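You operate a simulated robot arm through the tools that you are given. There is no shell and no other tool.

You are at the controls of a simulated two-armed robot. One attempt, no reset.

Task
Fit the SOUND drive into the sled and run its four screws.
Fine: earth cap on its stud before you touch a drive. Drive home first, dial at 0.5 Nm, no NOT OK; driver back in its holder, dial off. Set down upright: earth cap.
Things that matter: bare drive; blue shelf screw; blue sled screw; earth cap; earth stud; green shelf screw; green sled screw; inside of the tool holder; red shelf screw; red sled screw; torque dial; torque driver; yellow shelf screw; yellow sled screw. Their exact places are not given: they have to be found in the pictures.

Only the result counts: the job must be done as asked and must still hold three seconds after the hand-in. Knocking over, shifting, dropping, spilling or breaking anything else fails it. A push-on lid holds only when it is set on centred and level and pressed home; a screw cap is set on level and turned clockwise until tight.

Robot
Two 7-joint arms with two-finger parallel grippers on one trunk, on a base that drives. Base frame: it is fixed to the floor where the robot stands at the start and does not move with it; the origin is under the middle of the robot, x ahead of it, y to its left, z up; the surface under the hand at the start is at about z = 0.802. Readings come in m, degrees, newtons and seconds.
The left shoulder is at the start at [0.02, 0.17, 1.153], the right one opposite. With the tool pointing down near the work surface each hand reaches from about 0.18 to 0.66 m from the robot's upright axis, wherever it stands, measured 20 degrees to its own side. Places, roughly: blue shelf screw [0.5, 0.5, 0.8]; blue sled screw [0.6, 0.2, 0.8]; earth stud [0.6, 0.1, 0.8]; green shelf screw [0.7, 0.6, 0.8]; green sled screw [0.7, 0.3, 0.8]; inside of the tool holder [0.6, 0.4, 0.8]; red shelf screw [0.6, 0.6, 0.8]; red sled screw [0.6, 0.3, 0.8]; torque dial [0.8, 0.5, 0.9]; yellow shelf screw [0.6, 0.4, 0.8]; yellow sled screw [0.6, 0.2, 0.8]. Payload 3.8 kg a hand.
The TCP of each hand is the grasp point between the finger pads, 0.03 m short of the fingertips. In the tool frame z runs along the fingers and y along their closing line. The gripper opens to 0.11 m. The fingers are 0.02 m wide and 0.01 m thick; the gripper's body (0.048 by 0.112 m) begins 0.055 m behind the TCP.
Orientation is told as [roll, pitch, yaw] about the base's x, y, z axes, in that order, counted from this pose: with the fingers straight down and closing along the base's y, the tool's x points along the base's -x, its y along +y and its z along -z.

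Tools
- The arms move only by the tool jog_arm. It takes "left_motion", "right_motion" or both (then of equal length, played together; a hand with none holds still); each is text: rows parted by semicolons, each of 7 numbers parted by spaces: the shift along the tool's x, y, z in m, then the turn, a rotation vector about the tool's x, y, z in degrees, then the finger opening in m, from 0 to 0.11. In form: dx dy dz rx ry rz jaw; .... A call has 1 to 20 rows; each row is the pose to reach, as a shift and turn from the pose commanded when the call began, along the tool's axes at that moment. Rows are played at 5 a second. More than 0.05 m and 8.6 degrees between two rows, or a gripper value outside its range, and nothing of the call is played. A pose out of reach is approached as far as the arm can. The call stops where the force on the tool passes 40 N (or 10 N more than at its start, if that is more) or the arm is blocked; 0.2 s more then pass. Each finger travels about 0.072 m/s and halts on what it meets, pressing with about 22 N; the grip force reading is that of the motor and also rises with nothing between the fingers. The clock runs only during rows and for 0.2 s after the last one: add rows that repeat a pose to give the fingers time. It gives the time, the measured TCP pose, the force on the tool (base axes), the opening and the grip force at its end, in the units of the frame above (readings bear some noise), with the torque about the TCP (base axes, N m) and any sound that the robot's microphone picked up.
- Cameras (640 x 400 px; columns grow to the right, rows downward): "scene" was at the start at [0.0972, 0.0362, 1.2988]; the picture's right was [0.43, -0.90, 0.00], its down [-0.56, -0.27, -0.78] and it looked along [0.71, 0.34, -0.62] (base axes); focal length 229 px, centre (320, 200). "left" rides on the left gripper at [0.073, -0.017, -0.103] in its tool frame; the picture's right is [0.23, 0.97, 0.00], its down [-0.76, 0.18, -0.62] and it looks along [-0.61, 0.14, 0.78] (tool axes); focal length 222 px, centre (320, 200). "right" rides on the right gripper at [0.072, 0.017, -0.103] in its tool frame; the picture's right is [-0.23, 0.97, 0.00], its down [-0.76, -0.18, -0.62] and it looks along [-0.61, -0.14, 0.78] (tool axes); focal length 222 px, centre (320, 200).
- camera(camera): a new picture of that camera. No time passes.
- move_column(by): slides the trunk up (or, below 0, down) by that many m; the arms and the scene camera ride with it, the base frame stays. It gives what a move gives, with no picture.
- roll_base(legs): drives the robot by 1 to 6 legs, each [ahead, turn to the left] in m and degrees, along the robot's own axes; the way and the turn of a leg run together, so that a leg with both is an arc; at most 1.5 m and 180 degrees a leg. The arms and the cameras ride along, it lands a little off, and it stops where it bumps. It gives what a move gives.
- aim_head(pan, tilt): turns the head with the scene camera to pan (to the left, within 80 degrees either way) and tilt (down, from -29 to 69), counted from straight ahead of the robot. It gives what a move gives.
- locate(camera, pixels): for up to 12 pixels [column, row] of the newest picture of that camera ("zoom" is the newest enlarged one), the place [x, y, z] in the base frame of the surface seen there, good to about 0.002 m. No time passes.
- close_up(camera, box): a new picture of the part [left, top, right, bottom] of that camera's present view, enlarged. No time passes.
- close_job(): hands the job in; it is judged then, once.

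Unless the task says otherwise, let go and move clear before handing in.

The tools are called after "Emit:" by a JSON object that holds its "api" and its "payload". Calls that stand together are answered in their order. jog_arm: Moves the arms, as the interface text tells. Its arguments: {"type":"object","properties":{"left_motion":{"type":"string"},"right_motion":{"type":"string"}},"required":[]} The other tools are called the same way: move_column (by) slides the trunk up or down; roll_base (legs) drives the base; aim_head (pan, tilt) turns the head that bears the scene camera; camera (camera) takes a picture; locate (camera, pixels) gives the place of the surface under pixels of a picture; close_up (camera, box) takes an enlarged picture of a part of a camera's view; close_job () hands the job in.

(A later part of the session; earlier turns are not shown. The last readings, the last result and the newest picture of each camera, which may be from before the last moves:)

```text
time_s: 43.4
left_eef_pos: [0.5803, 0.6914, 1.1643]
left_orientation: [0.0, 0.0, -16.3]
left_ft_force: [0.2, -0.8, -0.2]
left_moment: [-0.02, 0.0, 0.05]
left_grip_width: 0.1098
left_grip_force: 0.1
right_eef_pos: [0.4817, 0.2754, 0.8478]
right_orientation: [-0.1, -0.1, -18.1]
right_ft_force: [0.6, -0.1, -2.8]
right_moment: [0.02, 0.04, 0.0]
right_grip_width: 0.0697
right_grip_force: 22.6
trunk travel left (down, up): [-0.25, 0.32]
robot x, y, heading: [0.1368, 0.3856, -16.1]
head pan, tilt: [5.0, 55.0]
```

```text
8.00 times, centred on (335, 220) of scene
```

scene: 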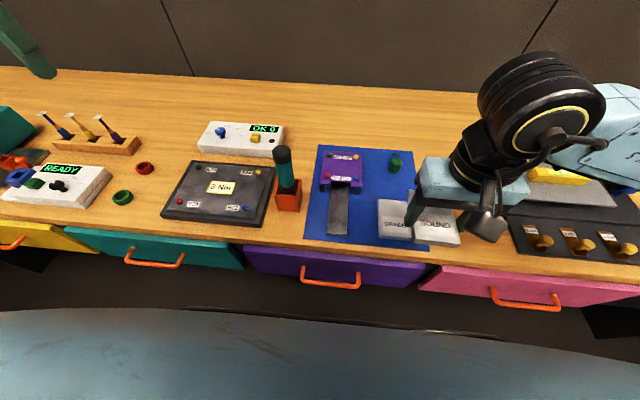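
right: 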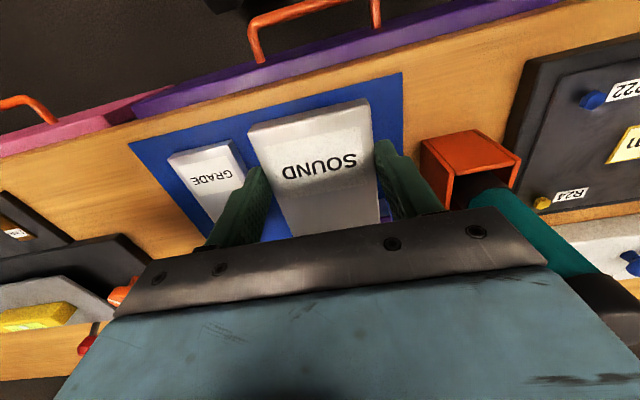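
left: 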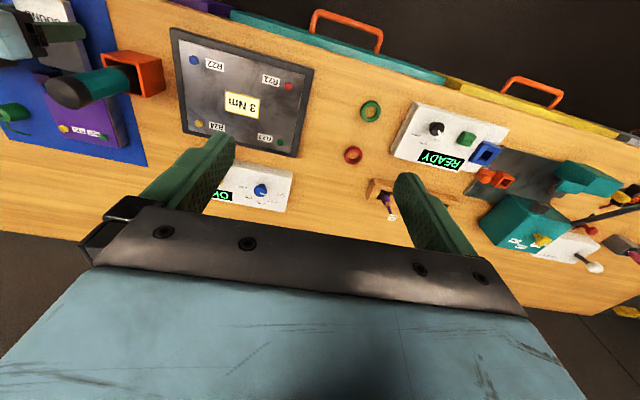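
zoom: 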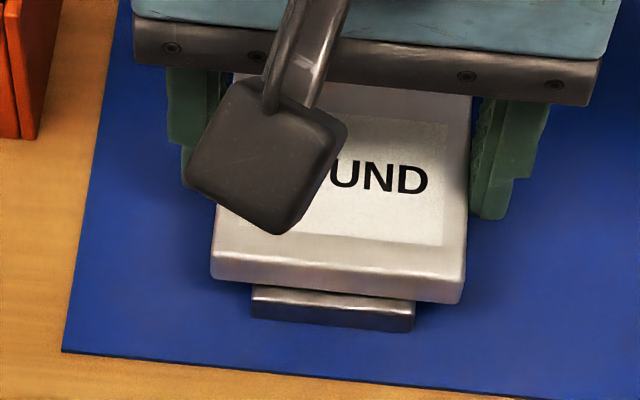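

Drive lateral centre is 0.4089 versus the sled's 0.410, so I'll shift +1.2 mm and settle 1 mm lower onto the rail, then advance into the mouth.

Emit:
{"api": "jog_arm", "payload": {"right_motion": "0 0.0012 0.0005 0 0 0 0.055;0 0.0012 0.001 0 0 0 0.055;-0.006 0.0012 0.001 0 0 0 0.055;-0.012 0.0012 0.001 0 0 0 0.055;-0.018 0.0012 0.001 0 0 0 0.055;-0.022 0.0012 0.001 0 0 0 0.055"}}

Emit:
{"api": "close_up", "payload": {"camera": "scene", "box": [310, 175, 360, 245]}}

```text
time_s: 44.8
left_eef_pos: [0.581, 0.6914, 1.1647]
left_orientation: [-0.1, 0.0, -16.3]
left_ft_force: [-0.3, -0.4, 0.3]
left_moment: [-0.01, 0.0, 0.0]
left_grip_width: 0.1099
left_grip_force: 0.0
right_eef_pos: [0.5017, 0.2701, 0.8453]
right_orientation: [0.0, 0.1, -18.1]
right_ft_force: [-0.2, -0.4, -1.6]
right_moment: [0.01, 0.01, -0.03]
right_grip_width: 0.0696
right_grip_force: 21.9
trunk travel left (down, up): [-0.25, 0.32]
robot x, y, heading: [0.1343, 0.388, -16.4]
head pan, tilt: [5.0, 55.0]
```

```text
5.71 times, centred on (335, 210) of scene
```

zoom: 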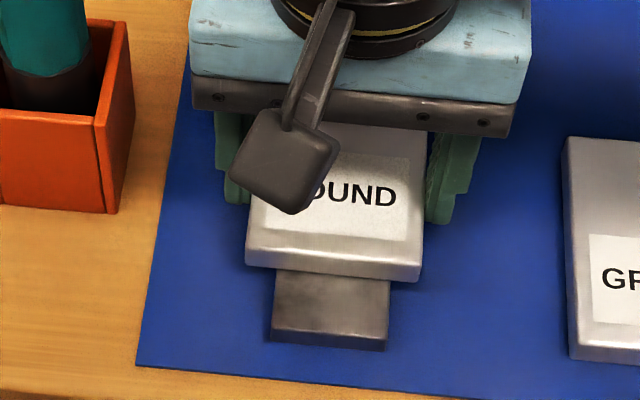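

The front has entered the mouth without any force. I'll advance 40 mm more, watching forces.

Emit:
{"api": "jog_arm", "payload": {"right_motion": "-0.007 0 0 0 0 0 0.055;-0.014 0 0 0 0 0 0.055;-0.021 0 0 0 0 0 0.055;-0.028 0 0 0 0 0 0.055;-0.035 0 0 0 0 0 0.055;-0.04 0 0 0 0 0 0.055"}}

Emit:
{"api": "close_up", "payload": {"camera": "scene", "box": [310, 165, 370, 245]}}

```text
time_s: 46.2
left_eef_pos: [0.5797, 0.6901, 1.1644]
left_orientation: [0.0, -0.1, -16.4]
left_ft_force: [0.5, 0.0, -0.1]
left_moment: [0.02, -0.06, -0.04]
left_grip_width: 0.1101
left_grip_force: 0.1
right_eef_pos: [0.5406, 0.258, 0.8456]
right_orientation: [0.0, 0.0, -18.0]
right_ft_force: [-2.2, 0.2, 4.2]
right_moment: [-0.24, -0.26, -0.07]
right_grip_width: 0.0698
right_grip_force: 21.3
trunk travel left (down, up): [-0.25, 0.32]
robot x, y, heading: [0.1337, 0.3905, -16.6]
head pan, tilt: [5.0, 55.0]
```

```text
5.00 times, centred on (340, 205) of scene
```

zoom: 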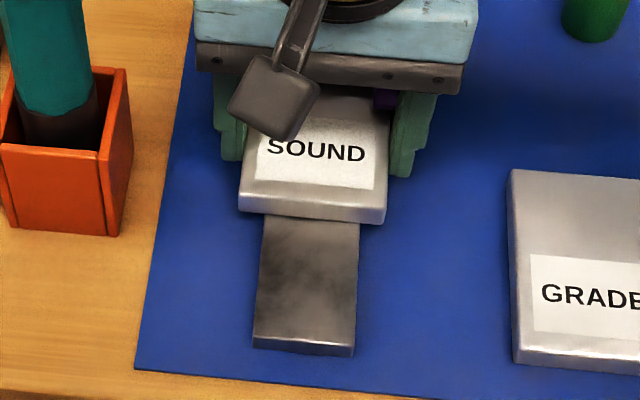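

The drive is 45 mm in with only light forces. I'll release, lift, move behind it, and set the fingers 0.02 m apart for pushing.

Emit:
{"api": "jog_arm", "payload": {"right_motion": "0 0 0 0 0 0 0.075;0 0 0 0 0 0 0.09;0 0 -0.02 0 0 0 0.09;0 0 -0.05 0 0 0 0.09;0.03 0 -0.06 0 0 0 0.06;0.06 0 -0.06 0 0 0 0.03;0.075 0 -0.06 0 0 0 0.02;0.075 0 -0.06 0 0 0 0.02"}}

Emit:
{"api": "close_up", "payload": {"camera": "scene", "box": [310, 140, 370, 245]}}

Emit:
{"api": "camera", "payload": {"camera": "right"}}

```text
time_s: 48.0
left_eef_pos: [0.5799, 0.6911, 1.1636]
left_orientation: [0.1, -0.1, -16.3]
left_ft_force: [-0.7, -0.8, -0.6]
left_moment: [-0.03, 0.0, 0.01]
left_grip_width: 0.1103
left_grip_force: 0.0
right_eef_pos: [0.4697, 0.2795, 0.9064]
right_orientation: [0.0, 0.1, -18.0]
right_ft_force: [-0.7, -0.1, -0.1]
right_moment: [-0.01, -0.04, 0.02]
right_grip_width: 0.02
right_grip_force: 0.0
trunk travel left (down, up): [-0.25, 0.32]
robot x, y, heading: [0.1369, 0.3896, -16.0]
head pan, tilt: [5.0, 55.0]
```

```text
3.81 times, centred on (340, 192) of scene
```

zoom: 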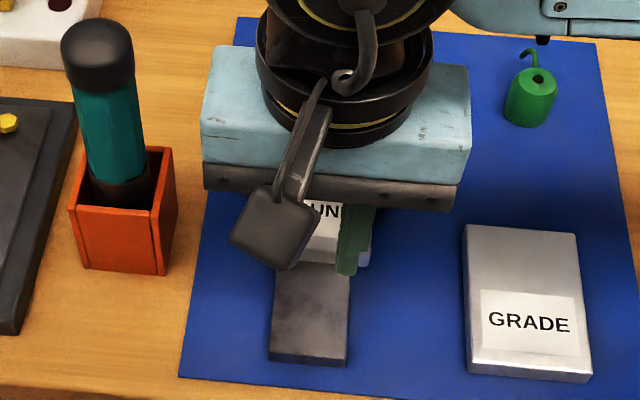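

```text
taken
```

right: 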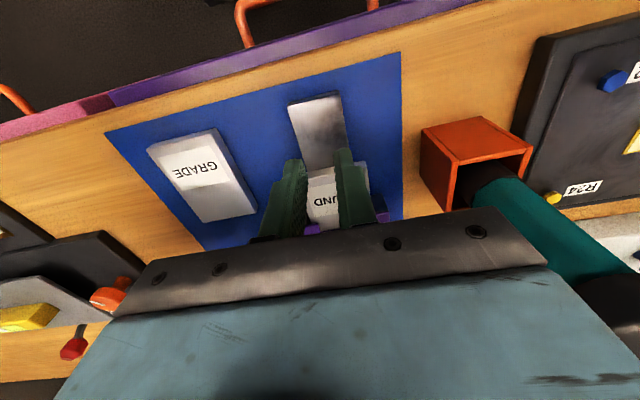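

I'm behind the drive with the fingers 0.02 m apart. I'll lower the tips to just above the rail and push slowly.

Emit:
{"api": "jog_arm", "payload": {"right_motion": "0 0 0.03 0 0 0 0.016;0 0 0.05 0 0 0 0.016;0 0 0.0585 0 0 0 0.016;0 0 0.0585 0 0 0 0.016;-0.01 0 0.0585 0 0 0 0.016;-0.02 0 0.0585 0 0 0 0.016;-0.028 0 0.0585 0 0 0 0.016;-0.034 0 0.0585 0 0 0 0.016;-0.04 0 0.0585 0 0 0 0.016"}}

Emit:
{"api": "close_up", "payload": {"camera": "scene", "box": [310, 150, 370, 245]}}

```text
time_s: 50.0
left_eef_pos: [0.5789, 0.6907, 1.1646]
left_orientation: [0.0, 0.0, -16.4]
left_ft_force: [0.5, -0.8, 0.7]
left_moment: [-0.01, 0.02, 0.01]
left_grip_width: 0.11
left_grip_force: 0.0
right_eef_pos: [0.5075, 0.2691, 0.847]
right_orientation: [-0.1, 0.0, -18.1]
right_ft_force: [-0.6, 0.8, -0.9]
right_moment: [-0.02, 0.04, 0.0]
right_grip_width: 0.016
right_grip_force: 0.0
trunk travel left (down, up): [-0.25, 0.32]
robot x, y, heading: [0.1347, 0.3863, -16.4]
head pan, tilt: [5.0, 55.0]
```

```text
4.21 times, centred on (340, 198) of scene
```

zoom: 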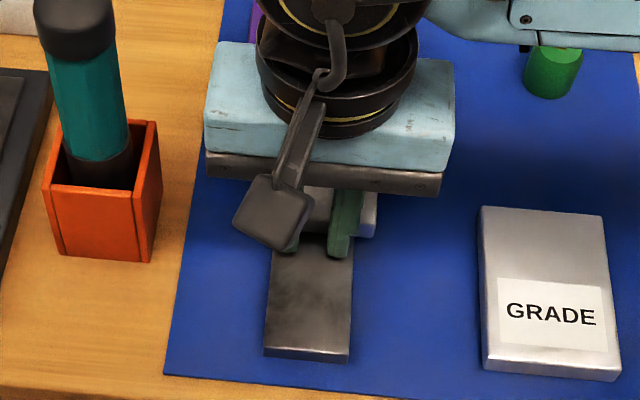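

Barely any force so far; I'll continue pushing in small steps.

Emit:
{"api": "jog_arm", "payload": {"right_motion": "-0.006 0 0 0 0 0 0.016;-0.012 0 0 0 0 0 0.016;-0.018 0 0 0 0 0 0.016;-0.024 0 0 0 0 0 0.016;-0.03 0 0 0 0 0 0.016"}}

Emit:
{"api": "close_up", "payload": {"camera": "scene", "box": [310, 150, 370, 245]}}

```text
time_s: 51.2
left_eef_pos: [0.5787, 0.6917, 1.1634]
left_orientation: [-0.1, 0.1, -16.3]
left_ft_force: [-0.6, -0.1, 0.1]
left_moment: [0.03, -0.01, -0.01]
left_grip_width: 0.1101
left_grip_force: 0.1
right_eef_pos: [0.5373, 0.2593, 0.8485]
right_orientation: [0.0, 0.0, -17.9]
right_ft_force: [-0.9, -0.6, 0.1]
right_moment: [0.01, 0.03, -0.03]
right_grip_width: 0.0159
right_grip_force: 0.0
trunk travel left (down, up): [-0.25, 0.32]
robot x, y, heading: [0.1328, 0.3916, -16.4]
head pan, tilt: [5.0, 55.0]
```

```text
4.21 times, centred on (340, 198) of scene
```

zoom: 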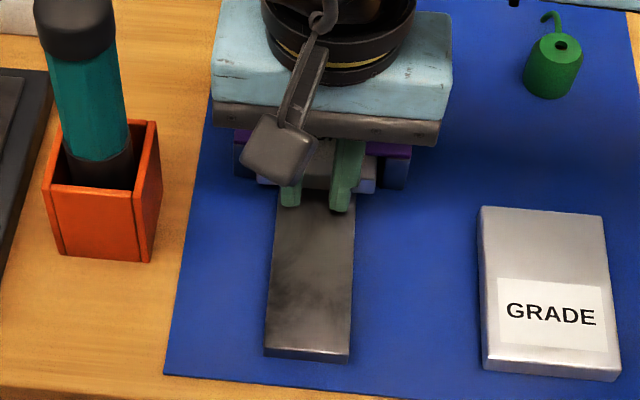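

The drive's rear is now about 12 mm short of the sled front. I'll keep pushing through the notch.

Emit:
{"api": "jog_arm", "payload": {"right_motion": "-0.005 0 0 0 0 0 0.016;-0.01 0 0 0 0 0 0.016;-0.015 0 0 0 0 0 0.016;-0.019 0 0 0 0 0 0.016;-0.022 0 0 0 0 0 0.016;-0.025 0 0 0 0 0 0.016;-0.028 0 0 0 0 0 0.016;-0.031 0 0 0 0 0 0.016"}}

Emit:
{"api": "close_up", "payload": {"camera": "scene", "box": [310, 150, 370, 220]}}

```text
time_s: 52.9
left_eef_pos: [0.5792, 0.691, 1.1641]
left_orientation: [-0.1, -0.2, -16.2]
left_ft_force: [-0.2, -0.1, 0.3]
left_moment: [0.02, 0.0, 0.04]
left_grip_width: 0.11
left_grip_force: 0.2
right_eef_pos: [0.5547, 0.2538, 0.8463]
right_orientation: [0.0, 1.3, -17.6]
right_ft_force: [-13.5, 2.9, 4.4]
right_moment: [-0.03, 0.22, 0.0]
right_grip_width: 0.0157
right_grip_force: 0.0
trunk travel left (down, up): [-0.25, 0.32]
robot x, y, heading: [0.131, 0.3886, -16.4]
head pan, tilt: [5.0, 55.0]
stopped in row 8 (right hand): the force on the tool passed its limit at 43 N (the readings are from after the stop); the commanded pose is now the measured one
```

```text
5.71 times, centred on (340, 185) of scene
```

zoom: 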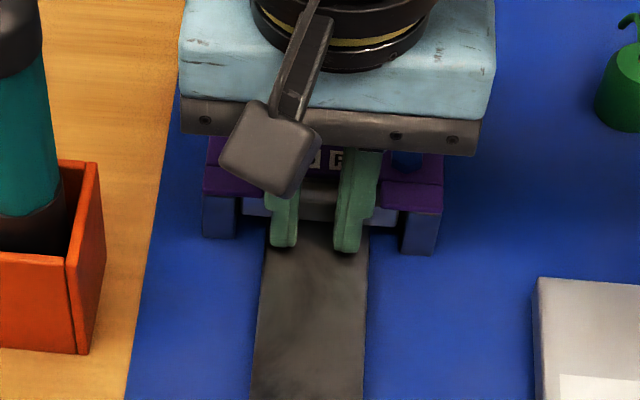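

It stopped at 43 N with the drive's rear near 6 mm inside the flange front. I'll back off and look whether it's home.

Emit:
{"api": "jog_arm", "payload": {"right_motion": "0.02 0 0 0 0 0 0.016;0.05 0 -0.02 0 0 0 0.016;0.06 -0.03 -0.05 0 0 0 0.03;0.06 -0.07 -0.08 0 0 0 0.03;0.06 -0.11 -0.1 0 0 0 0.03;0.06 -0.15 -0.1 0 0 0 0.03;0.06 -0.15 -0.1 0 0 0 0.03"}}

Emit:
{"api": "close_up", "payload": {"camera": "scene", "box": [310, 140, 380, 210]}}

Emit:
{"api": "camera", "payload": {"camera": "right"}}

```text
time_s: 54.5
left_eef_pos: [0.5789, 0.6919, 1.1637]
left_orientation: [0.0, 0.0, -16.3]
left_ft_force: [-0.2, 0.0, 0.0]
left_moment: [-0.02, 0.01, -0.03]
left_grip_width: 0.11
left_grip_force: 0.0
right_eef_pos: [0.4569, 0.1259, 0.9467]
right_orientation: [-0.3, 0.8, -17.7]
right_ft_force: [0.5, 0.2, -0.1]
right_moment: [-0.01, 0.01, 0.02]
right_grip_width: 0.03
right_grip_force: 0.0
trunk travel left (down, up): [-0.25, 0.32]
robot x, y, heading: [0.1322, 0.3907, -16.3]
head pan, tilt: [5.0, 55.0]
```

```text
5.71 times, centred on (345, 175) of scene
```

zoom: 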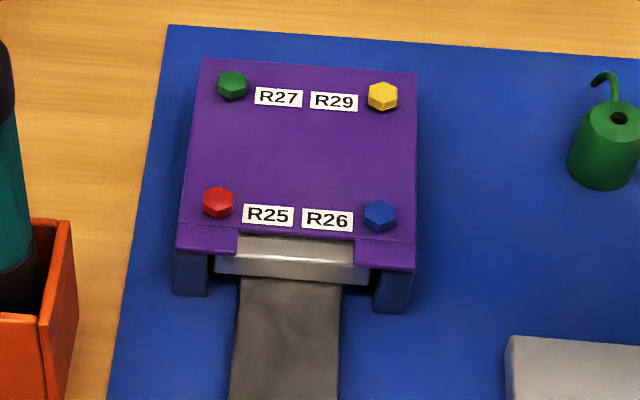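

```text
taken
```

right: 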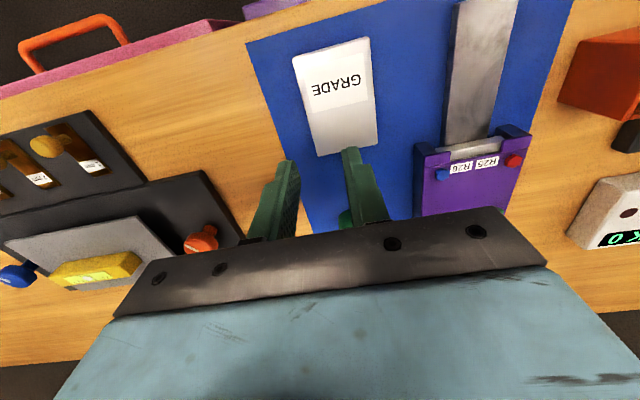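

The drive's rear face shows in the notch, flush-ish with the sled's front (zoom (292,260)). I'll measure it and check the sled didn't shift.

Emit:
{"api": "locate", "payload": {"camera": "zoom", "pixels": [[232, 80], [383, 92], [218, 198], [380, 212], [220, 268], [290, 262], [360, 278], [290, 245], [240, 250], [348, 258], [181, 240], [412, 258]]}}

Emit:
{"api": "close_up", "payload": {"camera": "scene", "box": [320, 175, 365, 205]}}

```text
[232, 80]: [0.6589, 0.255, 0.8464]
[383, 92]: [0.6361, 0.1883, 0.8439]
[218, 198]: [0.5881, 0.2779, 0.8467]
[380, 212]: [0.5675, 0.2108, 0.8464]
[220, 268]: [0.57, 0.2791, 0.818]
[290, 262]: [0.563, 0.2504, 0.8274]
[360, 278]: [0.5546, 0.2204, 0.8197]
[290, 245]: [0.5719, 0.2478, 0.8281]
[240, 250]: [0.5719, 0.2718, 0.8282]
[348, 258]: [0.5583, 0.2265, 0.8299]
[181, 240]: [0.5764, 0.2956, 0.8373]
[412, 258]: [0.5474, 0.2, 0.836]
```

```text
13.33 times, centred on (342, 190) of scene
```

zoom: 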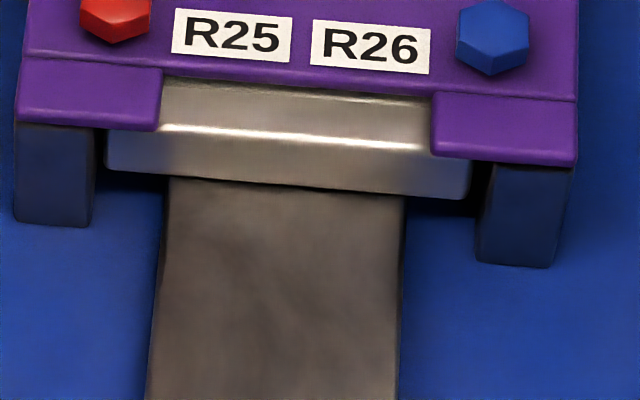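

The rear face is flush with the sled's front (d≈0.4577 vs flange 0.457), squarely seated, and the sled hasn't shifted. I'll push once more to confirm it's a hard stop.

Emit:
{"api": "jog_arm", "payload": {"right_motion": "0 0.04 0 -0.3 -0.8 0.3 0.016;0 0.08 0 -0.3 -0.8 0.3 0.016;-0.01 0.12 0 -0.3 -0.8 0.3 0.016;-0.025 0.1494 0.02 -0.3 -0.8 0.3 0.016;-0.025 0.1494 0.05 -0.3 -0.8 0.3 0.016;-0.025 0.1494 0.08 -0.3 -0.8 0.3 0.016;-0.025 0.1494 0.0985 -0.3 -0.8 0.3 0.016;-0.035 0.1494 0.0985 -0.3 -0.8 0.3 0.016;-0.045 0.1494 0.0985 -0.3 -0.8 0.3 0.016;-0.05 0.1494 0.0985 -0.3 -0.8 0.3 0.016;-0.054 0.1494 0.0985 -0.3 -0.8 0.3 0.016;-0.054 0.1494 0.0985 -0.3 -0.8 0.3 0.016"}}

Emit:
{"api": "close_up", "payload": {"camera": "scene", "box": [310, 150, 370, 220]}}

```text
time_s: 57.1
left_eef_pos: [0.579, 0.6909, 1.1639]
left_orientation: [-0.1, 0.0, -16.4]
left_ft_force: [-0.7, -0.6, 0.3]
left_moment: [-0.02, 0.02, 0.03]
left_grip_width: 0.11
left_grip_force: 0.0
right_eef_pos: [0.5503, 0.2527, 0.8471]
right_orientation: [0.3, 0.0, -18.0]
right_ft_force: [0.1, -0.4, 0.1]
right_moment: [0.01, 0.02, -0.03]
right_grip_width: 0.0161
right_grip_force: 0.0
trunk travel left (down, up): [-0.25, 0.32]
robot x, y, heading: [0.134, 0.3897, -16.5]
head pan, tilt: [5.0, 55.0]
```

```text
5.71 times, centred on (340, 185) of scene
```

zoom: 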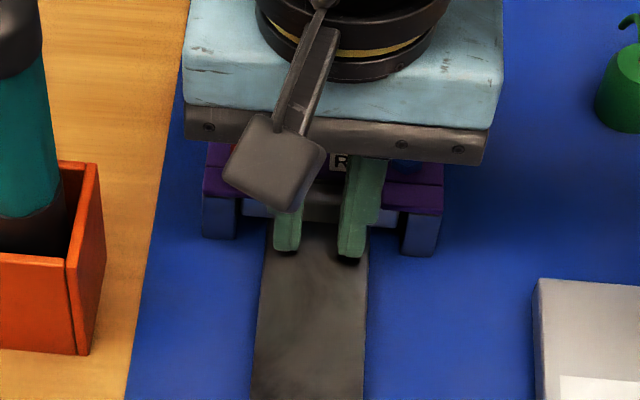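

No contact yet; pushing on in 1.5 mm steps.

Emit:
{"api": "jog_arm", "payload": {"right_motion": "-0.002 0 0 0 0 0 0.016;-0.0035 0 0 0 0 0 0.016;-0.005 0 0 0 0 0 0.016;-0.0065 0 0 0 0 0 0.016;-0.008 0 0 0 0 0 0.016"}}

```text
time_s: 58.3
left_eef_pos: [0.575, 0.691, 1.1652]
left_orientation: [-0.1, -0.2, -16.3]
left_ft_force: [-0.1, 0.0, -0.1]
left_moment: [-0.01, 0.01, -0.02]
left_grip_width: 0.1101
left_grip_force: 0.0
right_eef_pos: [0.5548, 0.2525, 0.8471]
right_orientation: [0.0, 0.4, -17.9]
right_ft_force: [-24.8, 4.6, 2.5]
right_moment: [0.14, 0.53, 0.08]
right_grip_width: 0.0152
right_grip_force: 0.1
trunk travel left (down, up): [-0.25, 0.32]
robot x, y, heading: [0.1333, 0.3894, -16.7]
head pan, tilt: [5.0, 55.0]
```

It stops hard at the same place again (25 N at the same depth), so the drive is home. I'll retract the right hand out of the way and look at the dial with the left hand.

Emit:
{"api": "jog_arm", "payload": {"right_motion": "0.02 0 0 0 0 0 0.016;0.05 0 -0.02 0 0 0 0.016;0.06 -0.03 -0.05 0 0 0 0.03;0.06 -0.07 -0.08 0 0 0 0.03;0.06 -0.11 -0.1 0 0 0 0.03;0.06 -0.15 -0.12 0 0 0 0.03;0.06 -0.19 -0.14 0 0 0 0.03;0.06 -0.23 -0.14 0 0 0 0.03", "left_motion": "-0.03 -0.02 0.02 0 0 0 0.11;-0.06 -0.04 0.04 0 0 0 0.11;-0.08 -0.06 0.06 0 0 0 0.11;-0.09 -0.08 0.09 0 0 0 0.11;-0.1 -0.1 0.12 0 0 0 0.11;-0.11 -0.12 0.15 0 0 0 0.11;-0.11 -0.12 0.15 0 0 0 0.11;-0.11 -0.12 0.15 0 0 0 0.11"}}

Emit:
{"api": "camera", "payload": {"camera": "left"}}

Emit:
{"api": "camera", "payload": {"camera": "scene"}}

```text
time_s: 60.1
left_eef_pos: [0.6491, 0.5435, 1.015]
left_orientation: [0.0, -0.2, -16.3]
left_ft_force: [-1.2, 0.8, 0.0]
left_moment: [0.03, 0.0, 0.0]
left_grip_width: 0.1097
left_grip_force: 0.1
right_eef_pos: [0.4288, 0.0473, 0.9876]
right_orientation: [0.3, 0.1, -18.0]
right_ft_force: [-0.6, -0.3, -1.3]
right_moment: [0.02, -0.01, -0.02]
right_grip_width: 0.0297
right_grip_force: 0.0
trunk travel left (down, up): [-0.25, 0.32]
robot x, y, heading: [0.1331, 0.3865, -16.1]
head pan, tilt: [5.0, 55.0]
```

```text
taken
```

left: 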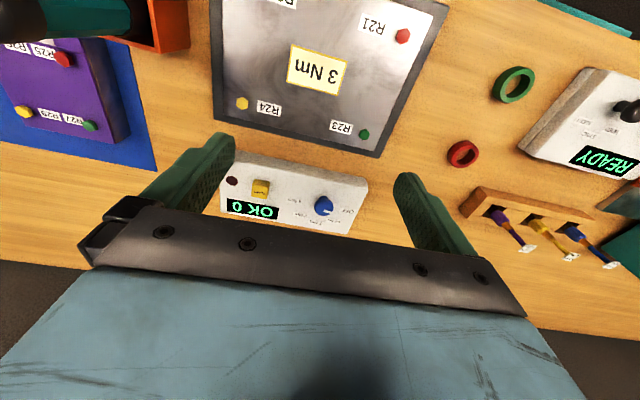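

```text
taken
```

scene: 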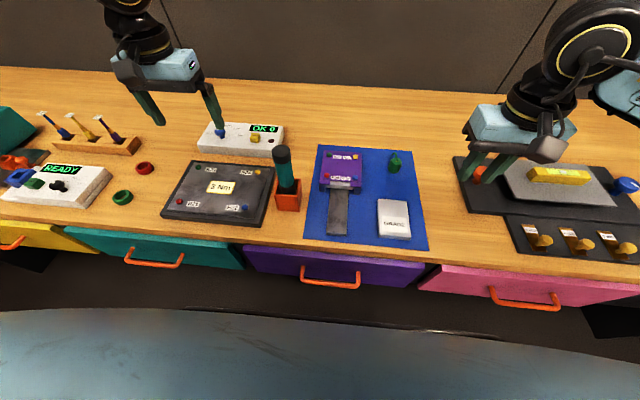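

The dial box is visible in the left view at (300,195). I'll enlarge it to read the pointer and locate the knob.

Emit:
{"api": "close_up", "payload": {"camera": "left", "box": [210, 145, 380, 245]}}

Emit:
{"api": "locate", "payload": {"camera": "zoom", "pixels": [[427, 215], [445, 235], [413, 230], [440, 262], [500, 245], [520, 262], [460, 278], [400, 276], [320, 255], [60, 130], [570, 150], [190, 160]]}}

```text
3.76 times, centred on (295, 195) of left
```

zoom: 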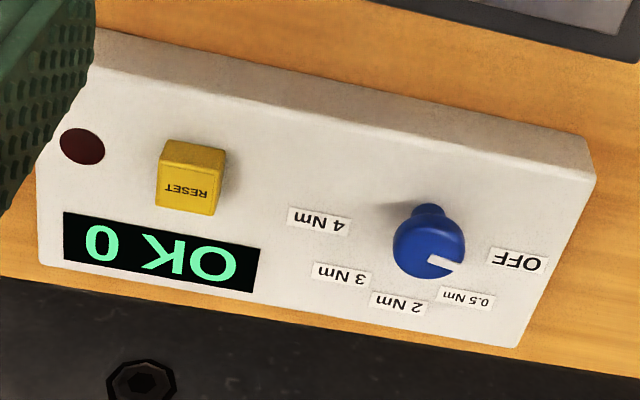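

```text
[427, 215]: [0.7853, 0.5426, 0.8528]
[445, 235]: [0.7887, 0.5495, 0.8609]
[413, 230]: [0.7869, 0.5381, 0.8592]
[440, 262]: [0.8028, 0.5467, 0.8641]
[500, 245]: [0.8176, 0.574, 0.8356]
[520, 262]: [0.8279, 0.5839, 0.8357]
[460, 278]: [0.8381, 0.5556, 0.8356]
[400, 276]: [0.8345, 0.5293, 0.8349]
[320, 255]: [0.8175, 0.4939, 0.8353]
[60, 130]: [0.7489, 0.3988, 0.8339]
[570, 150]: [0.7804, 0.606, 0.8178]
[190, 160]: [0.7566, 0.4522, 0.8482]
```

Emit:
{"api": "locate", "payload": {"camera": "zoom", "pixels": [[430, 245], [398, 245], [463, 248], [430, 276], [431, 256], [458, 265], [518, 262], [467, 299], [400, 303], [343, 274], [320, 221], [432, 210]]}}

Emit:
{"api": "close_up", "payload": {"camera": "left", "box": [305, 185, 345, 225]}}

```text
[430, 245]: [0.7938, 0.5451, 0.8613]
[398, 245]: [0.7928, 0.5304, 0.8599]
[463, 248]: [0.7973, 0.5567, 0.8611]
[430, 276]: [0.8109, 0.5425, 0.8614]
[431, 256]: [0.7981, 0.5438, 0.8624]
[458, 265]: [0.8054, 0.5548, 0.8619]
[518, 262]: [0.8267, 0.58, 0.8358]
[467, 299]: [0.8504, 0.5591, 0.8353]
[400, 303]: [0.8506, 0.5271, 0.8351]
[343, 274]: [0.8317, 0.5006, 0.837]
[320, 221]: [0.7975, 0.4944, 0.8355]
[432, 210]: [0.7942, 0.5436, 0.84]
```

```text
10.00 times, centred on (325, 205) of left
```

zoom: 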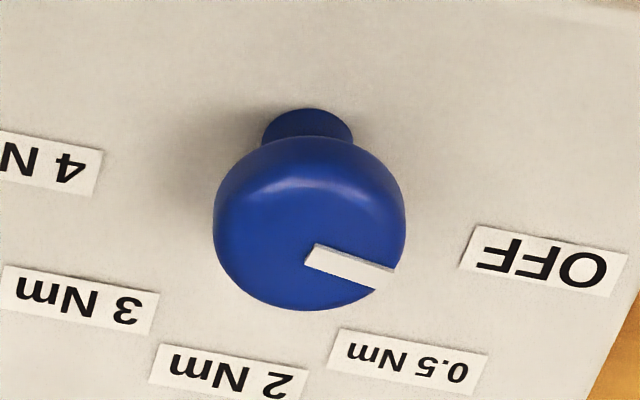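

Pointer is at OFF (angle ≈53°), 0.5 Nm lies at ≈17°, so −35° in yaw is needed. The knob at (0.798,0.5435) is slightly beyond reach here, so I'll raise both hands and shift the base 0.19 m along the table.

Emit:
{"api": "jog_arm", "payload": {"right_motion": "0 0 -0.04 0 0 0 0.03;0 0 -0.08 0 0 0 0.03;0.02 0 -0.12 0 0 0 0.03;0.04 0 -0.14 0 0 0 0.03;0.04 0 -0.14 0 0 0 0.03", "left_motion": "0.01 0 -0.04 0 0 0 0.11;0.04 0 -0.08 0 0 0 0.11;0.07 0 -0.12 0 0 0 0.11;0.1 0 -0.15 0 0 0 0.11;0.13 0 -0.15 0 0 0 0.11"}}

Emit:
{"api": "roll_base", "payload": {"legs": [[0, 88], [0.19, 0], [0, -90]]}}

Emit:
{"api": "aim_head", "payload": {"pan": -10, "tilt": 50}}

Emit:
{"api": "camera", "payload": {"camera": "scene"}}

```text
time_s: 61.3
left_eef_pos: [0.5254, 0.5825, 1.1654]
left_orientation: [0.0, -0.1, -16.3]
left_ft_force: [0.5, -0.8, 0.1]
left_moment: [0.02, -0.03, 0.01]
left_grip_width: 0.1101
left_grip_force: 0.2
right_eef_pos: [0.3931, 0.0626, 1.126]
right_orientation: [0.2, 0.1, -18.1]
right_ft_force: [-0.7, -0.8, -0.3]
right_moment: [-0.02, -0.01, 0.02]
right_grip_width: 0.03
right_grip_force: 0.1
trunk travel left (down, up): [-0.25, 0.32]
robot x, y, heading: [0.1316, 0.3919, -16.3]
head pan, tilt: [5.0, 55.0]
```

```text
time_s: 70.5
left_eef_pos: [0.5746, 0.7673, 1.1651]
left_orientation: [0.0, 0.0, -15.5]
left_ft_force: [0.4, 1.0, -0.5]
left_moment: [0.0, 0.0, -0.03]
left_grip_width: 0.1101
left_grip_force: 0.1
right_eef_pos: [0.45, 0.2449, 1.126]
right_orientation: [0.2, 0.1, -17.2]
right_ft_force: [-1.0, -0.1, 0.5]
right_moment: [-0.01, -0.02, -0.01]
right_grip_width: 0.03
right_grip_force: 0.0
trunk travel left (down, up): [-0.25, 0.32]
robot x, y, heading: [0.185, 0.571, -15.3]
head pan, tilt: [5.0, 55.0]
```

```text
time_s: 71.2
left_eef_pos: [0.5741, 0.7662, 1.1647]
left_orientation: [0.0, 0.1, -15.5]
left_ft_force: [-0.9, 0.4, 0.0]
left_moment: [-0.03, 0.03, 0.01]
left_grip_width: 0.1099
left_grip_force: 0.0
right_eef_pos: [0.4496, 0.2461, 1.1258]
right_orientation: [0.2, 0.1, -17.2]
right_ft_force: [0.3, -0.2, 0.2]
right_moment: [0.02, 0.01, 0.01]
right_grip_width: 0.0302
right_grip_force: 0.1
trunk travel left (down, up): [-0.25, 0.32]
robot x, y, heading: [0.1797, 0.5674, -15.5]
head pan, tilt: [-10.0, 50.0]
```

```text
taken
```

scene: 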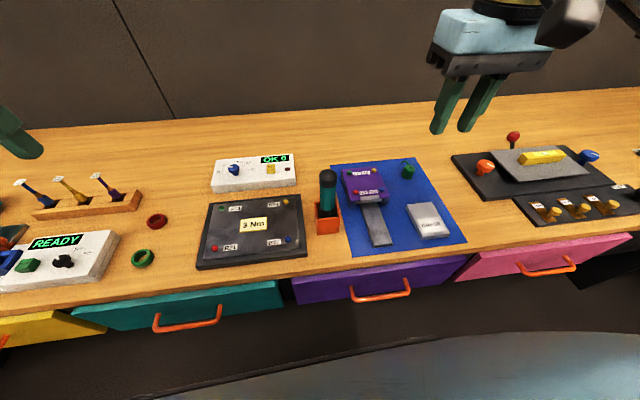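

The base is now at (0.182,0.569). I'll bring the left hand over the dial for a close look.

Emit:
{"api": "jog_arm", "payload": {"left_motion": "-0.027 -0.021 0.02 0 0 0 0.07;-0.054 -0.042 0.04 0 0 0 0.07;-0.081 -0.063 0.06 0 0 0 0.07;-0.108 -0.084 0.085 0 0 0 0.07;-0.135 -0.105 0.11 0 0 0 0.07;-0.162 -0.126 0.135 0 0 0 0.07;-0.19 -0.147 0.16 0 0 0 0.07;-0.219 -0.169 0.185 0 0 0 0.07;-0.219 -0.169 0.195 0 0 0 0.07;-0.219 -0.169 0.195 0 0 0 0.07"}}

Emit:
{"api": "camera", "payload": {"camera": "left"}}

Emit:
{"api": "close_up", "payload": {"camera": "left", "box": [260, 110, 400, 210]}}

```text
time_s: 73.4
left_eef_pos: [0.7048, 0.6159, 0.9948]
left_orientation: [-0.1, -0.1, -15.6]
left_ft_force: [0.1, 0.3, 0.0]
left_moment: [0.03, 0.03, -0.01]
left_grip_width: 0.0701
left_grip_force: 0.1
left hand out of reach, approached as far as the arm can: row 6, 7, 8, 9, 10
right_eef_pos: [0.45, 0.2459, 1.126]
right_orientation: [0.2, 0.1, -17.3]
right_ft_force: [0.0, -1.0, 0.6]
right_moment: [0.0, 0.0, 0.04]
right_grip_width: 0.03
right_grip_force: 0.1
trunk travel left (down, up): [-0.25, 0.32]
robot x, y, heading: [0.1833, 0.5689, -15.9]
head pan, tilt: [-10.0, 50.0]
```

```text
taken
```

left: 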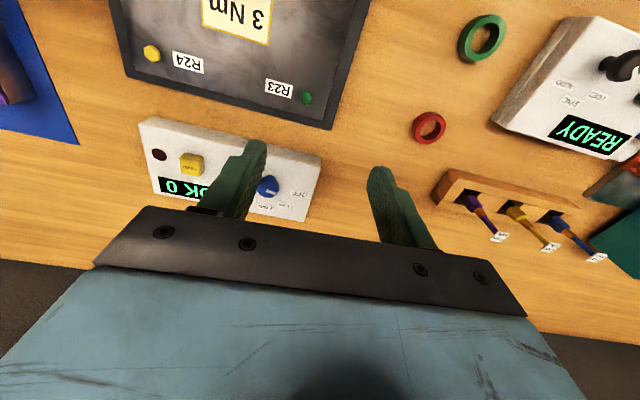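

```text
4.00 times, centred on (330, 160) of left
```

zoom: 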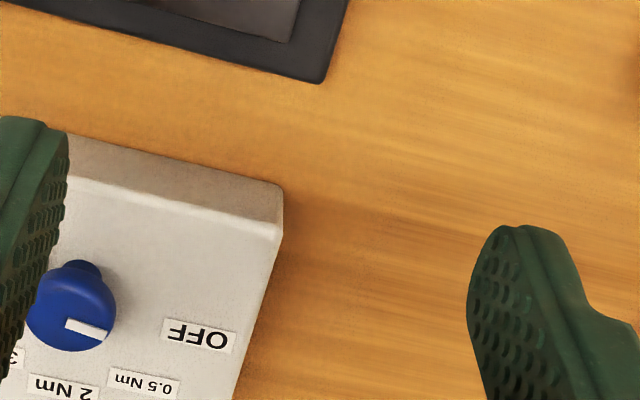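

The left hand fell short at z≈0.995. I'll re-measure the knob from here and then approach at lower height, where reach should be better.

Emit:
{"api": "locate", "payload": {"camera": "zoom", "pixels": [[70, 300], [110, 318], [70, 345], [95, 331], [70, 322], [195, 337], [145, 383], [65, 388], [30, 310], [75, 268]]}}

Emit:
{"api": "close_up", "payload": {"camera": "scene", "box": [200, 140, 310, 200]}}

Emit:
{"api": "locate", "payload": {"camera": "zoom", "pixels": [[190, 163], [165, 170], [215, 172], [195, 150], [195, 195], [195, 210]]}}

```text
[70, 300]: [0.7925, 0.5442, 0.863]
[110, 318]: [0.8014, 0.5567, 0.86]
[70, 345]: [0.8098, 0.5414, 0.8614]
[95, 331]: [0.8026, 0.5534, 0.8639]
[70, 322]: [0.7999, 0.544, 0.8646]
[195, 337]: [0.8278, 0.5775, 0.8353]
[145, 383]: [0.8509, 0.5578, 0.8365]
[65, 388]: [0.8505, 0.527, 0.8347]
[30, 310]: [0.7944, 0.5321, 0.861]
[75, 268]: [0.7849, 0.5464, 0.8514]
```

```text
5.82 times, centred on (255, 170) of scene
```

zoom: 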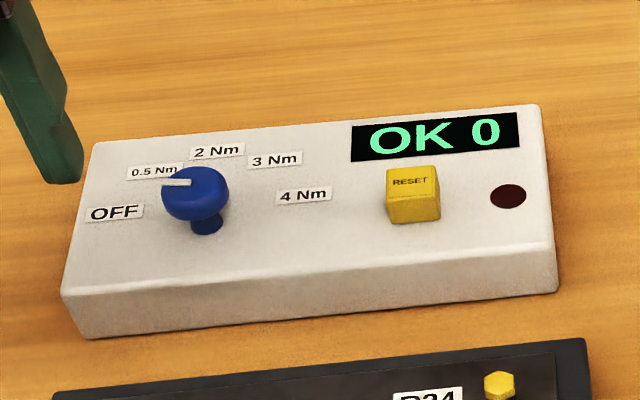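

```text
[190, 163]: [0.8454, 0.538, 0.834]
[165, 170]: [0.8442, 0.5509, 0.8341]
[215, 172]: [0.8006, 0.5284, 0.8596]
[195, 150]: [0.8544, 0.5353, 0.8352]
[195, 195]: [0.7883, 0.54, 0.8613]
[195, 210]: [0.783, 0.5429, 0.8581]
```

The knob is still at (0.798,0.5435), about 0.58 m from the left shoulder. Turning the base right about 18° brings that shoulder ~5 cm closer, so I'll do that.

Emit:
{"api": "roll_base", "payload": {"legs": [[0, -18]]}}

Emit:
{"api": "aim_head", "payload": {"pan": 10, "tilt": 50}}

Emit:
{"api": "camera", "payload": {"camera": "left"}}

Emit:
{"api": "camera", "payload": {"camera": "scene"}}

```text
time_s: 74.8
left_eef_pos: [0.693, 0.4543, 0.9959]
left_orientation: [0.0, -0.1, -33.4]
left_ft_force: [0.2, -0.1, 0.5]
left_moment: [0.0, 0.02, -0.01]
left_grip_width: 0.0701
left_grip_force: 0.1
right_eef_pos: [0.3378, 0.1791, 1.126]
right_orientation: [0.2, 0.1, -35.2]
right_ft_force: [0.0, -0.6, 0.2]
right_moment: [0.01, 0.01, -0.01]
right_grip_width: 0.0301
right_grip_force: 0.1
trunk travel left (down, up): [-0.25, 0.32]
robot x, y, heading: [0.1818, 0.5724, -33.6]
head pan, tilt: [-10.0, 50.0]
```

```text
time_s: 75.7
left_eef_pos: [0.6933, 0.4533, 0.9958]
left_orientation: [-0.1, -0.1, -33.4]
left_ft_force: [0.2, -0.4, 0.6]
left_moment: [0.0, -0.05, -0.05]
left_grip_width: 0.0698
left_grip_force: 0.1
right_eef_pos: [0.3384, 0.1797, 1.1265]
right_orientation: [0.2, 0.0, -35.1]
right_ft_force: [0.7, -0.3, -0.6]
right_moment: [0.0, -0.01, -0.04]
right_grip_width: 0.0302
right_grip_force: 0.1
trunk travel left (down, up): [-0.25, 0.32]
robot x, y, heading: [0.1862, 0.5691, -33.4]
head pan, tilt: [10.0, 50.0]
```

```text
taken
```

left: 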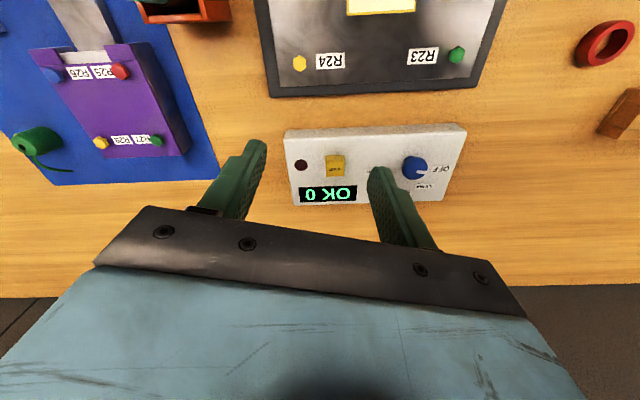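

```text
taken
```

scene: 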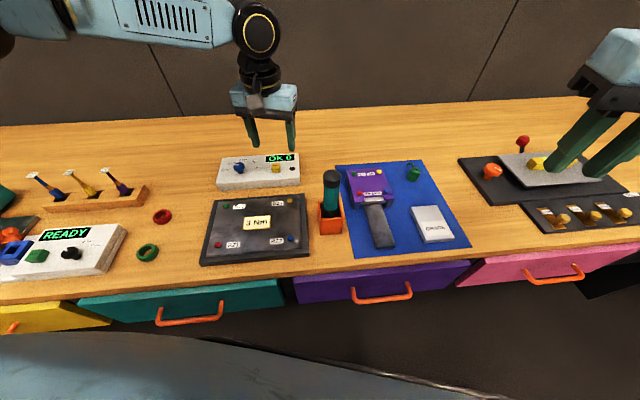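

The knob is now at (414,167) in the left view. I'll re-measure it in this pose.

Emit:
{"api": "close_up", "payload": {"camera": "left", "box": [380, 130, 470, 210]}}

Emit:
{"api": "locate", "payload": {"camera": "left", "pixels": [[414, 160], [414, 172], [403, 167], [426, 167], [414, 178], [440, 169]]}}

```text
5.00 times, centred on (425, 170) of left
```

zoom: 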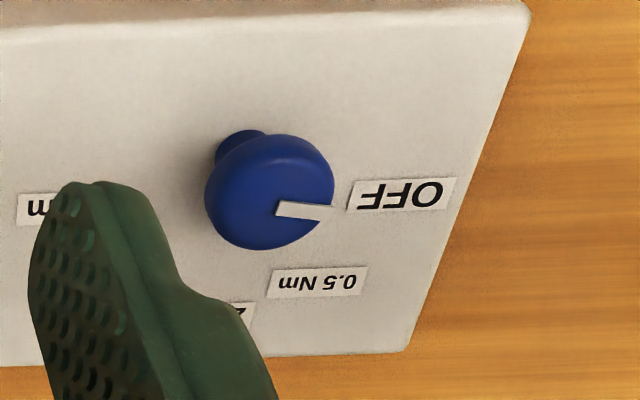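

```text
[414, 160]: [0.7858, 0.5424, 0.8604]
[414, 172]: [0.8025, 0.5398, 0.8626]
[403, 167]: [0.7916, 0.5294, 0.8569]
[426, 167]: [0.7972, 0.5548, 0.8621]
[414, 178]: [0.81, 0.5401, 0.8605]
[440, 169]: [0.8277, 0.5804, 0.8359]
```

Emit:
{"api": "locate", "payload": {"camera": "zoom", "pixels": [[280, 140], [262, 245], [209, 195], [331, 185], [278, 208], [325, 213], [285, 180], [222, 230], [318, 230]]}}

```text
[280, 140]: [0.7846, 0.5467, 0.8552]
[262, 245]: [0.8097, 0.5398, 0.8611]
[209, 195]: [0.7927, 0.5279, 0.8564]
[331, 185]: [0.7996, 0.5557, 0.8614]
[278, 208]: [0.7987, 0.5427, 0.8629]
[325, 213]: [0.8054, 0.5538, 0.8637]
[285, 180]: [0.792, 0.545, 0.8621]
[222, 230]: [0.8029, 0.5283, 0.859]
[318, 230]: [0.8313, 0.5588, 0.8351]
```

Knob axis ≈ (0.7975, 0.542), top 0.864. I'll move the left hand above it and check before descending.

Emit:
{"api": "jog_arm", "payload": {"left_motion": "-0.01 0.035 0.015 0 0 0 0.06;-0.02 0.07 0.03 0 0 0 0.06;-0.03 0.105 0.05 0 0 0 0.06;-0.0382 0.1314 0.07 0 0 0 0.06;-0.0382 0.1314 0.07 0 0 0 0.06"}}

Emit:
{"api": "camera", "payload": {"camera": "left"}}

Emit:
{"api": "close_up", "payload": {"camera": "scene", "box": [200, 100, 310, 200]}}

```text
time_s: 76.9
left_eef_pos: [0.7958, 0.5438, 0.9245]
left_orientation: [-0.1, -0.1, -33.4]
left_ft_force: [0.4, -0.4, -0.3]
left_moment: [0.01, 0.04, 0.0]
left_grip_width: 0.06
left_grip_force: 0.0
right_eef_pos: [0.3375, 0.18, 1.1261]
right_orientation: [0.1, 0.0, -35.2]
right_ft_force: [0.3, -0.6, -0.7]
right_moment: [-0.01, -0.02, 0.02]
right_grip_width: 0.03
right_grip_force: 0.1
trunk travel left (down, up): [-0.25, 0.32]
robot x, y, heading: [0.1818, 0.5745, -33.1]
head pan, tilt: [10.0, 50.0]
```

```text
taken
```

left: 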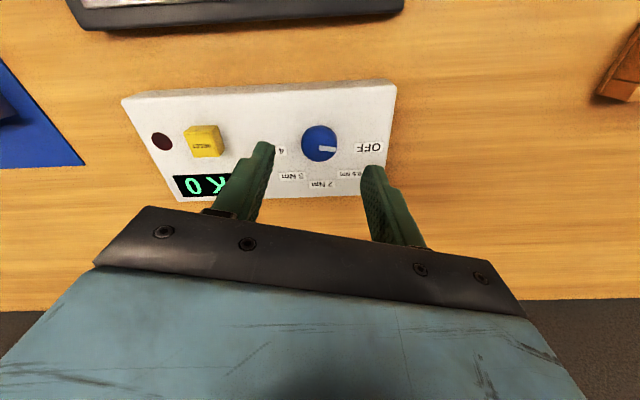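

```text
4.00 times, centred on (255, 150) of scene
```

zoom: 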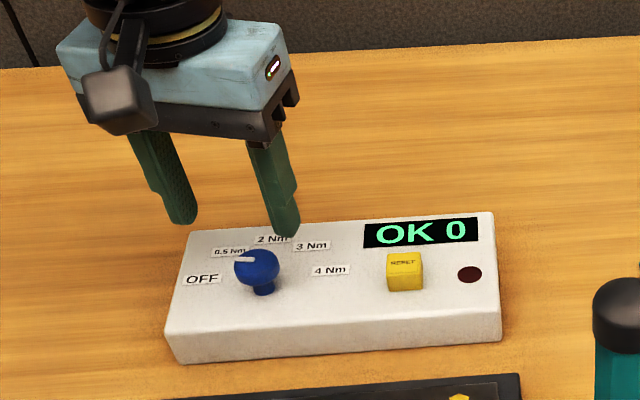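

Within reach now. I'll refine the knob's axis from this nearer view.

Emit:
{"api": "close_up", "payload": {"camera": "left", "box": [270, 110, 390, 200]}}

Emit:
{"api": "locate", "payload": {"camera": "left", "pixels": [[303, 143], [336, 143], [319, 126], [319, 159], [319, 147], [334, 149]]}}

```text
4.44 times, centred on (330, 155) of left
```

zoom: 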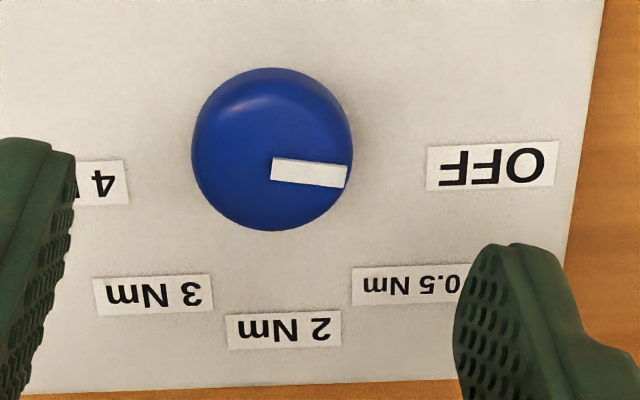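

```text
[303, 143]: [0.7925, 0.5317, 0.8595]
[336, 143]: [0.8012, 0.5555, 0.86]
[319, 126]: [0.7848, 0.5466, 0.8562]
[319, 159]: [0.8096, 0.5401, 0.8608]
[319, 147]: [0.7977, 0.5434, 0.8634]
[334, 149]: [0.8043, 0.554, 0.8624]
```

Knob axis (0.797,0.5435), the TCP is within ~1 mm. Descending and closing on the knob.

Emit:
{"api": "jog_arm", "payload": {"left_motion": "-0.0012 0.0004 0.02 0 0 0 0.06;-0.0012 0.0004 0.035 0 0 0 0.06;-0.0012 0.0004 0.046 0 0 0 0.06;-0.0012 0.0004 0.048 0 0 0 0.06;-0.0012 0.0004 0.048 0 0 0 0.04;-0.0012 0.0004 0.048 0 0 0 0.024;-0.0012 0.0004 0.048 0 0 0 0.022;-0.0012 0.0004 0.048 0 0 0 0.022"}}

Emit:
{"api": "close_up", "payload": {"camera": "left", "box": [270, 110, 390, 210]}}

Emit:
{"api": "close_up", "payload": {"camera": "scene", "box": [210, 120, 310, 200]}}

```text
time_s: 78.7
left_eef_pos: [0.7917, 0.5482, 0.8845]
left_orientation: [-0.2, -0.2, -33.4]
left_ft_force: [-10.9, -12.4, -5.7]
left_moment: [-0.57, 0.29, -0.2]
left_grip_width: 0.0289
left_grip_force: 45.0
left hand out of reach, approached as far as the arm can: row 2, 3, 4, 5, 6, 7, 8
right_eef_pos: [0.3358, 0.1781, 1.1251]
right_orientation: [0.1, 0.1, -35.2]
right_ft_force: [-0.8, 0.6, 0.1]
right_moment: [0.0, 0.0, 0.01]
right_grip_width: 0.03
right_grip_force: 0.0
trunk travel left (down, up): [-0.25, 0.32]
robot x, y, heading: [0.1835, 0.5691, -33.6]
head pan, tilt: [10.0, 50.0]
```

```text
4.00 times, centred on (330, 160) of left
```

zoom: 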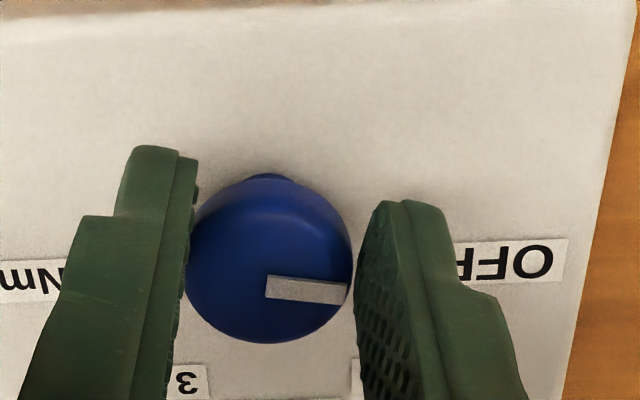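

```text
5.00 times, centred on (260, 160) of scene
```

zoom: 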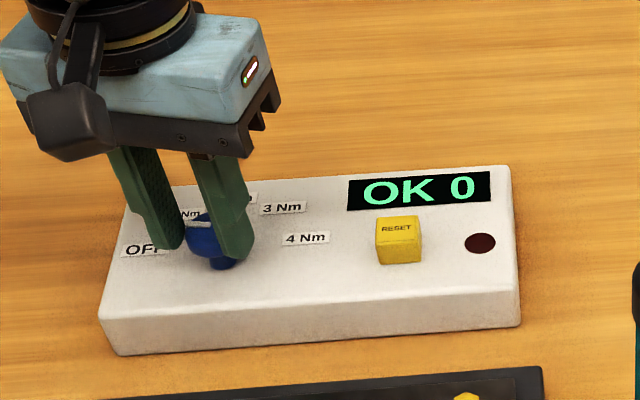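

The arm hit its reach limit at z 0.8845. I'll open, back out upward, and lower the trunk, which should extend the reach at this height.

Emit:
{"api": "jog_arm", "payload": {"left_motion": "0 0 0 0 0 0 0.05;0 0 0 0 0 0 0.06;0 0 -0.02 0 0 0 0.06;0 0 -0.05 0 0 0 0.06;0.03 0 -0.08 0 0 0 0.06;0.07 0 -0.11 0 0 0 0.06;0.1 0 -0.15 0 0 0 0.06;0.1 0 -0.19 0 0 0 0.06"}}

Emit:
{"api": "move_column", "payload": {"by": -0.1}}

Emit:
{"api": "camera", "payload": {"camera": "left"}}

Emit:
{"api": "camera", "payload": {"camera": "scene"}}

```text
time_s: 80.5
left_eef_pos: [0.7091, 0.6074, 1.0735]
left_orientation: [0.0, 0.0, -33.5]
left_ft_force: [-0.3, 0.5, -0.2]
left_moment: [0.0, 0.01, -0.02]
left_grip_width: 0.0597
left_grip_force: 0.1
right_eef_pos: [0.337, 0.1784, 1.125]
right_orientation: [0.2, 0.2, -35.2]
right_ft_force: [0.6, -0.3, -0.2]
right_moment: [-0.01, 0.01, -0.02]
right_grip_width: 0.0298
right_grip_force: 0.0
trunk travel left (down, up): [-0.25, 0.32]
robot x, y, heading: [0.1838, 0.5682, -33.5]
head pan, tilt: [10.0, 50.0]
```

```text
time_s: 81.8
left_eef_pos: [0.7097, 0.6066, 0.9731]
left_orientation: [-0.1, -0.1, -33.4]
left_ft_force: [0.1, 0.2, 0.7]
left_moment: [0.01, -0.01, 0.03]
left_grip_width: 0.0601
left_grip_force: 0.1
right_eef_pos: [0.3366, 0.1794, 1.0264]
right_orientation: [0.2, 0.1, -35.1]
right_ft_force: [0.9, 0.5, -0.8]
right_moment: [-0.02, -0.02, 0.04]
right_grip_width: 0.03
right_grip_force: 0.0
trunk travel left (down, up): [-0.15, 0.42]
robot x, y, heading: [0.1851, 0.5676, -33.3]
head pan, tilt: [10.0, 50.0]
```

```text
taken
```

left: 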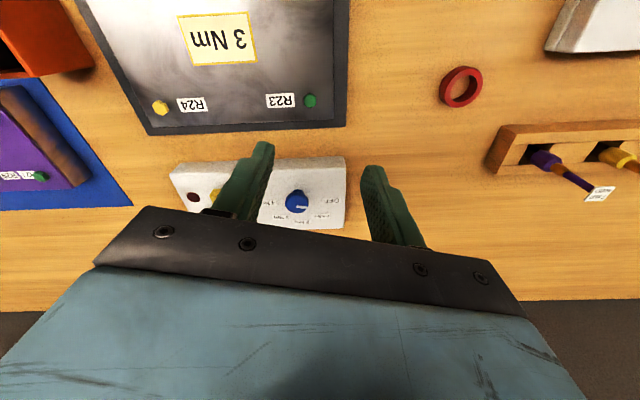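

```text
taken
```

scene: 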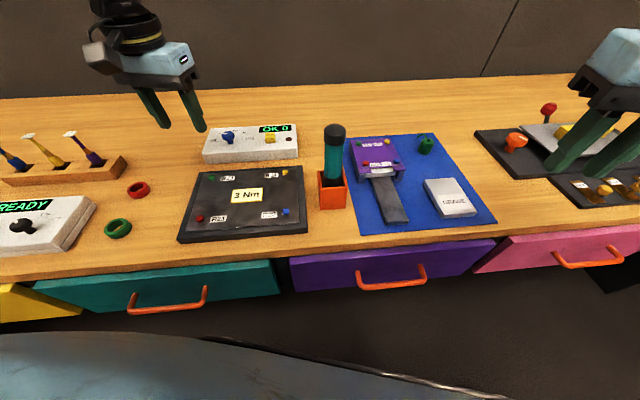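

Trunk lowered by 0.1. Now the left hand goes over the knob again and down in stages.

Emit:
{"api": "jog_arm", "payload": {"left_motion": "-0.035 -0.0015 0.015 0 0 0 0.06;-0.07 -0.003 0.03 0 0 0 0.06;-0.1076 -0.0046 0.048 0 0 0 0.06;-0.1076 -0.0046 0.07 0 0 0 0.06;-0.1076 -0.0046 0.07 0 0 0 0.06"}}

Emit:
{"api": "close_up", "payload": {"camera": "left", "box": [270, 110, 390, 210]}}

Emit:
{"api": "locate", "payload": {"camera": "zoom", "pixels": [[200, 200], [340, 200], [270, 140], [270, 260]]}}

```text
time_s: 83.0
left_eef_pos: [0.7978, 0.5426, 0.9046]
left_orientation: [-0.1, -0.1, -33.4]
left_ft_force: [-0.4, -0.1, 0.3]
left_moment: [-0.01, 0.01, 0.01]
left_grip_width: 0.0601
left_grip_force: 0.1
right_eef_pos: [0.3377, 0.1796, 1.0264]
right_orientation: [0.2, 0.1, -35.3]
right_ft_force: [-0.6, -0.5, -0.1]
right_moment: [0.01, -0.01, -0.02]
right_grip_width: 0.03
right_grip_force: 0.1
trunk travel left (down, up): [-0.15, 0.42]
robot x, y, heading: [0.1891, 0.5687, -33.3]
head pan, tilt: [10.0, 50.0]
```

```text
4.00 times, centred on (330, 160) of left
```

zoom: 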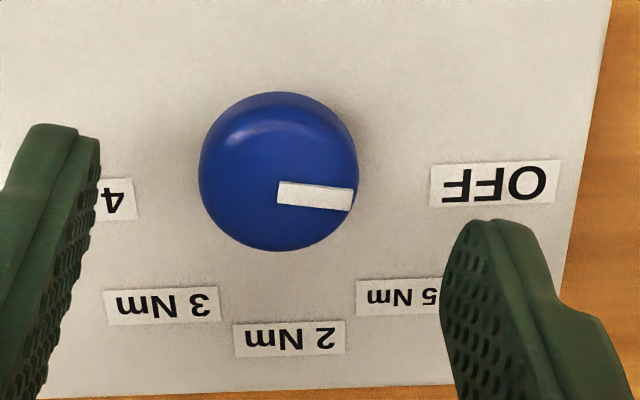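

```text
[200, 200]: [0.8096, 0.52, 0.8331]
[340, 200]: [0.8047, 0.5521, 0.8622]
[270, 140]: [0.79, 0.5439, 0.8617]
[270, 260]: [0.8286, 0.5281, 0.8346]
```

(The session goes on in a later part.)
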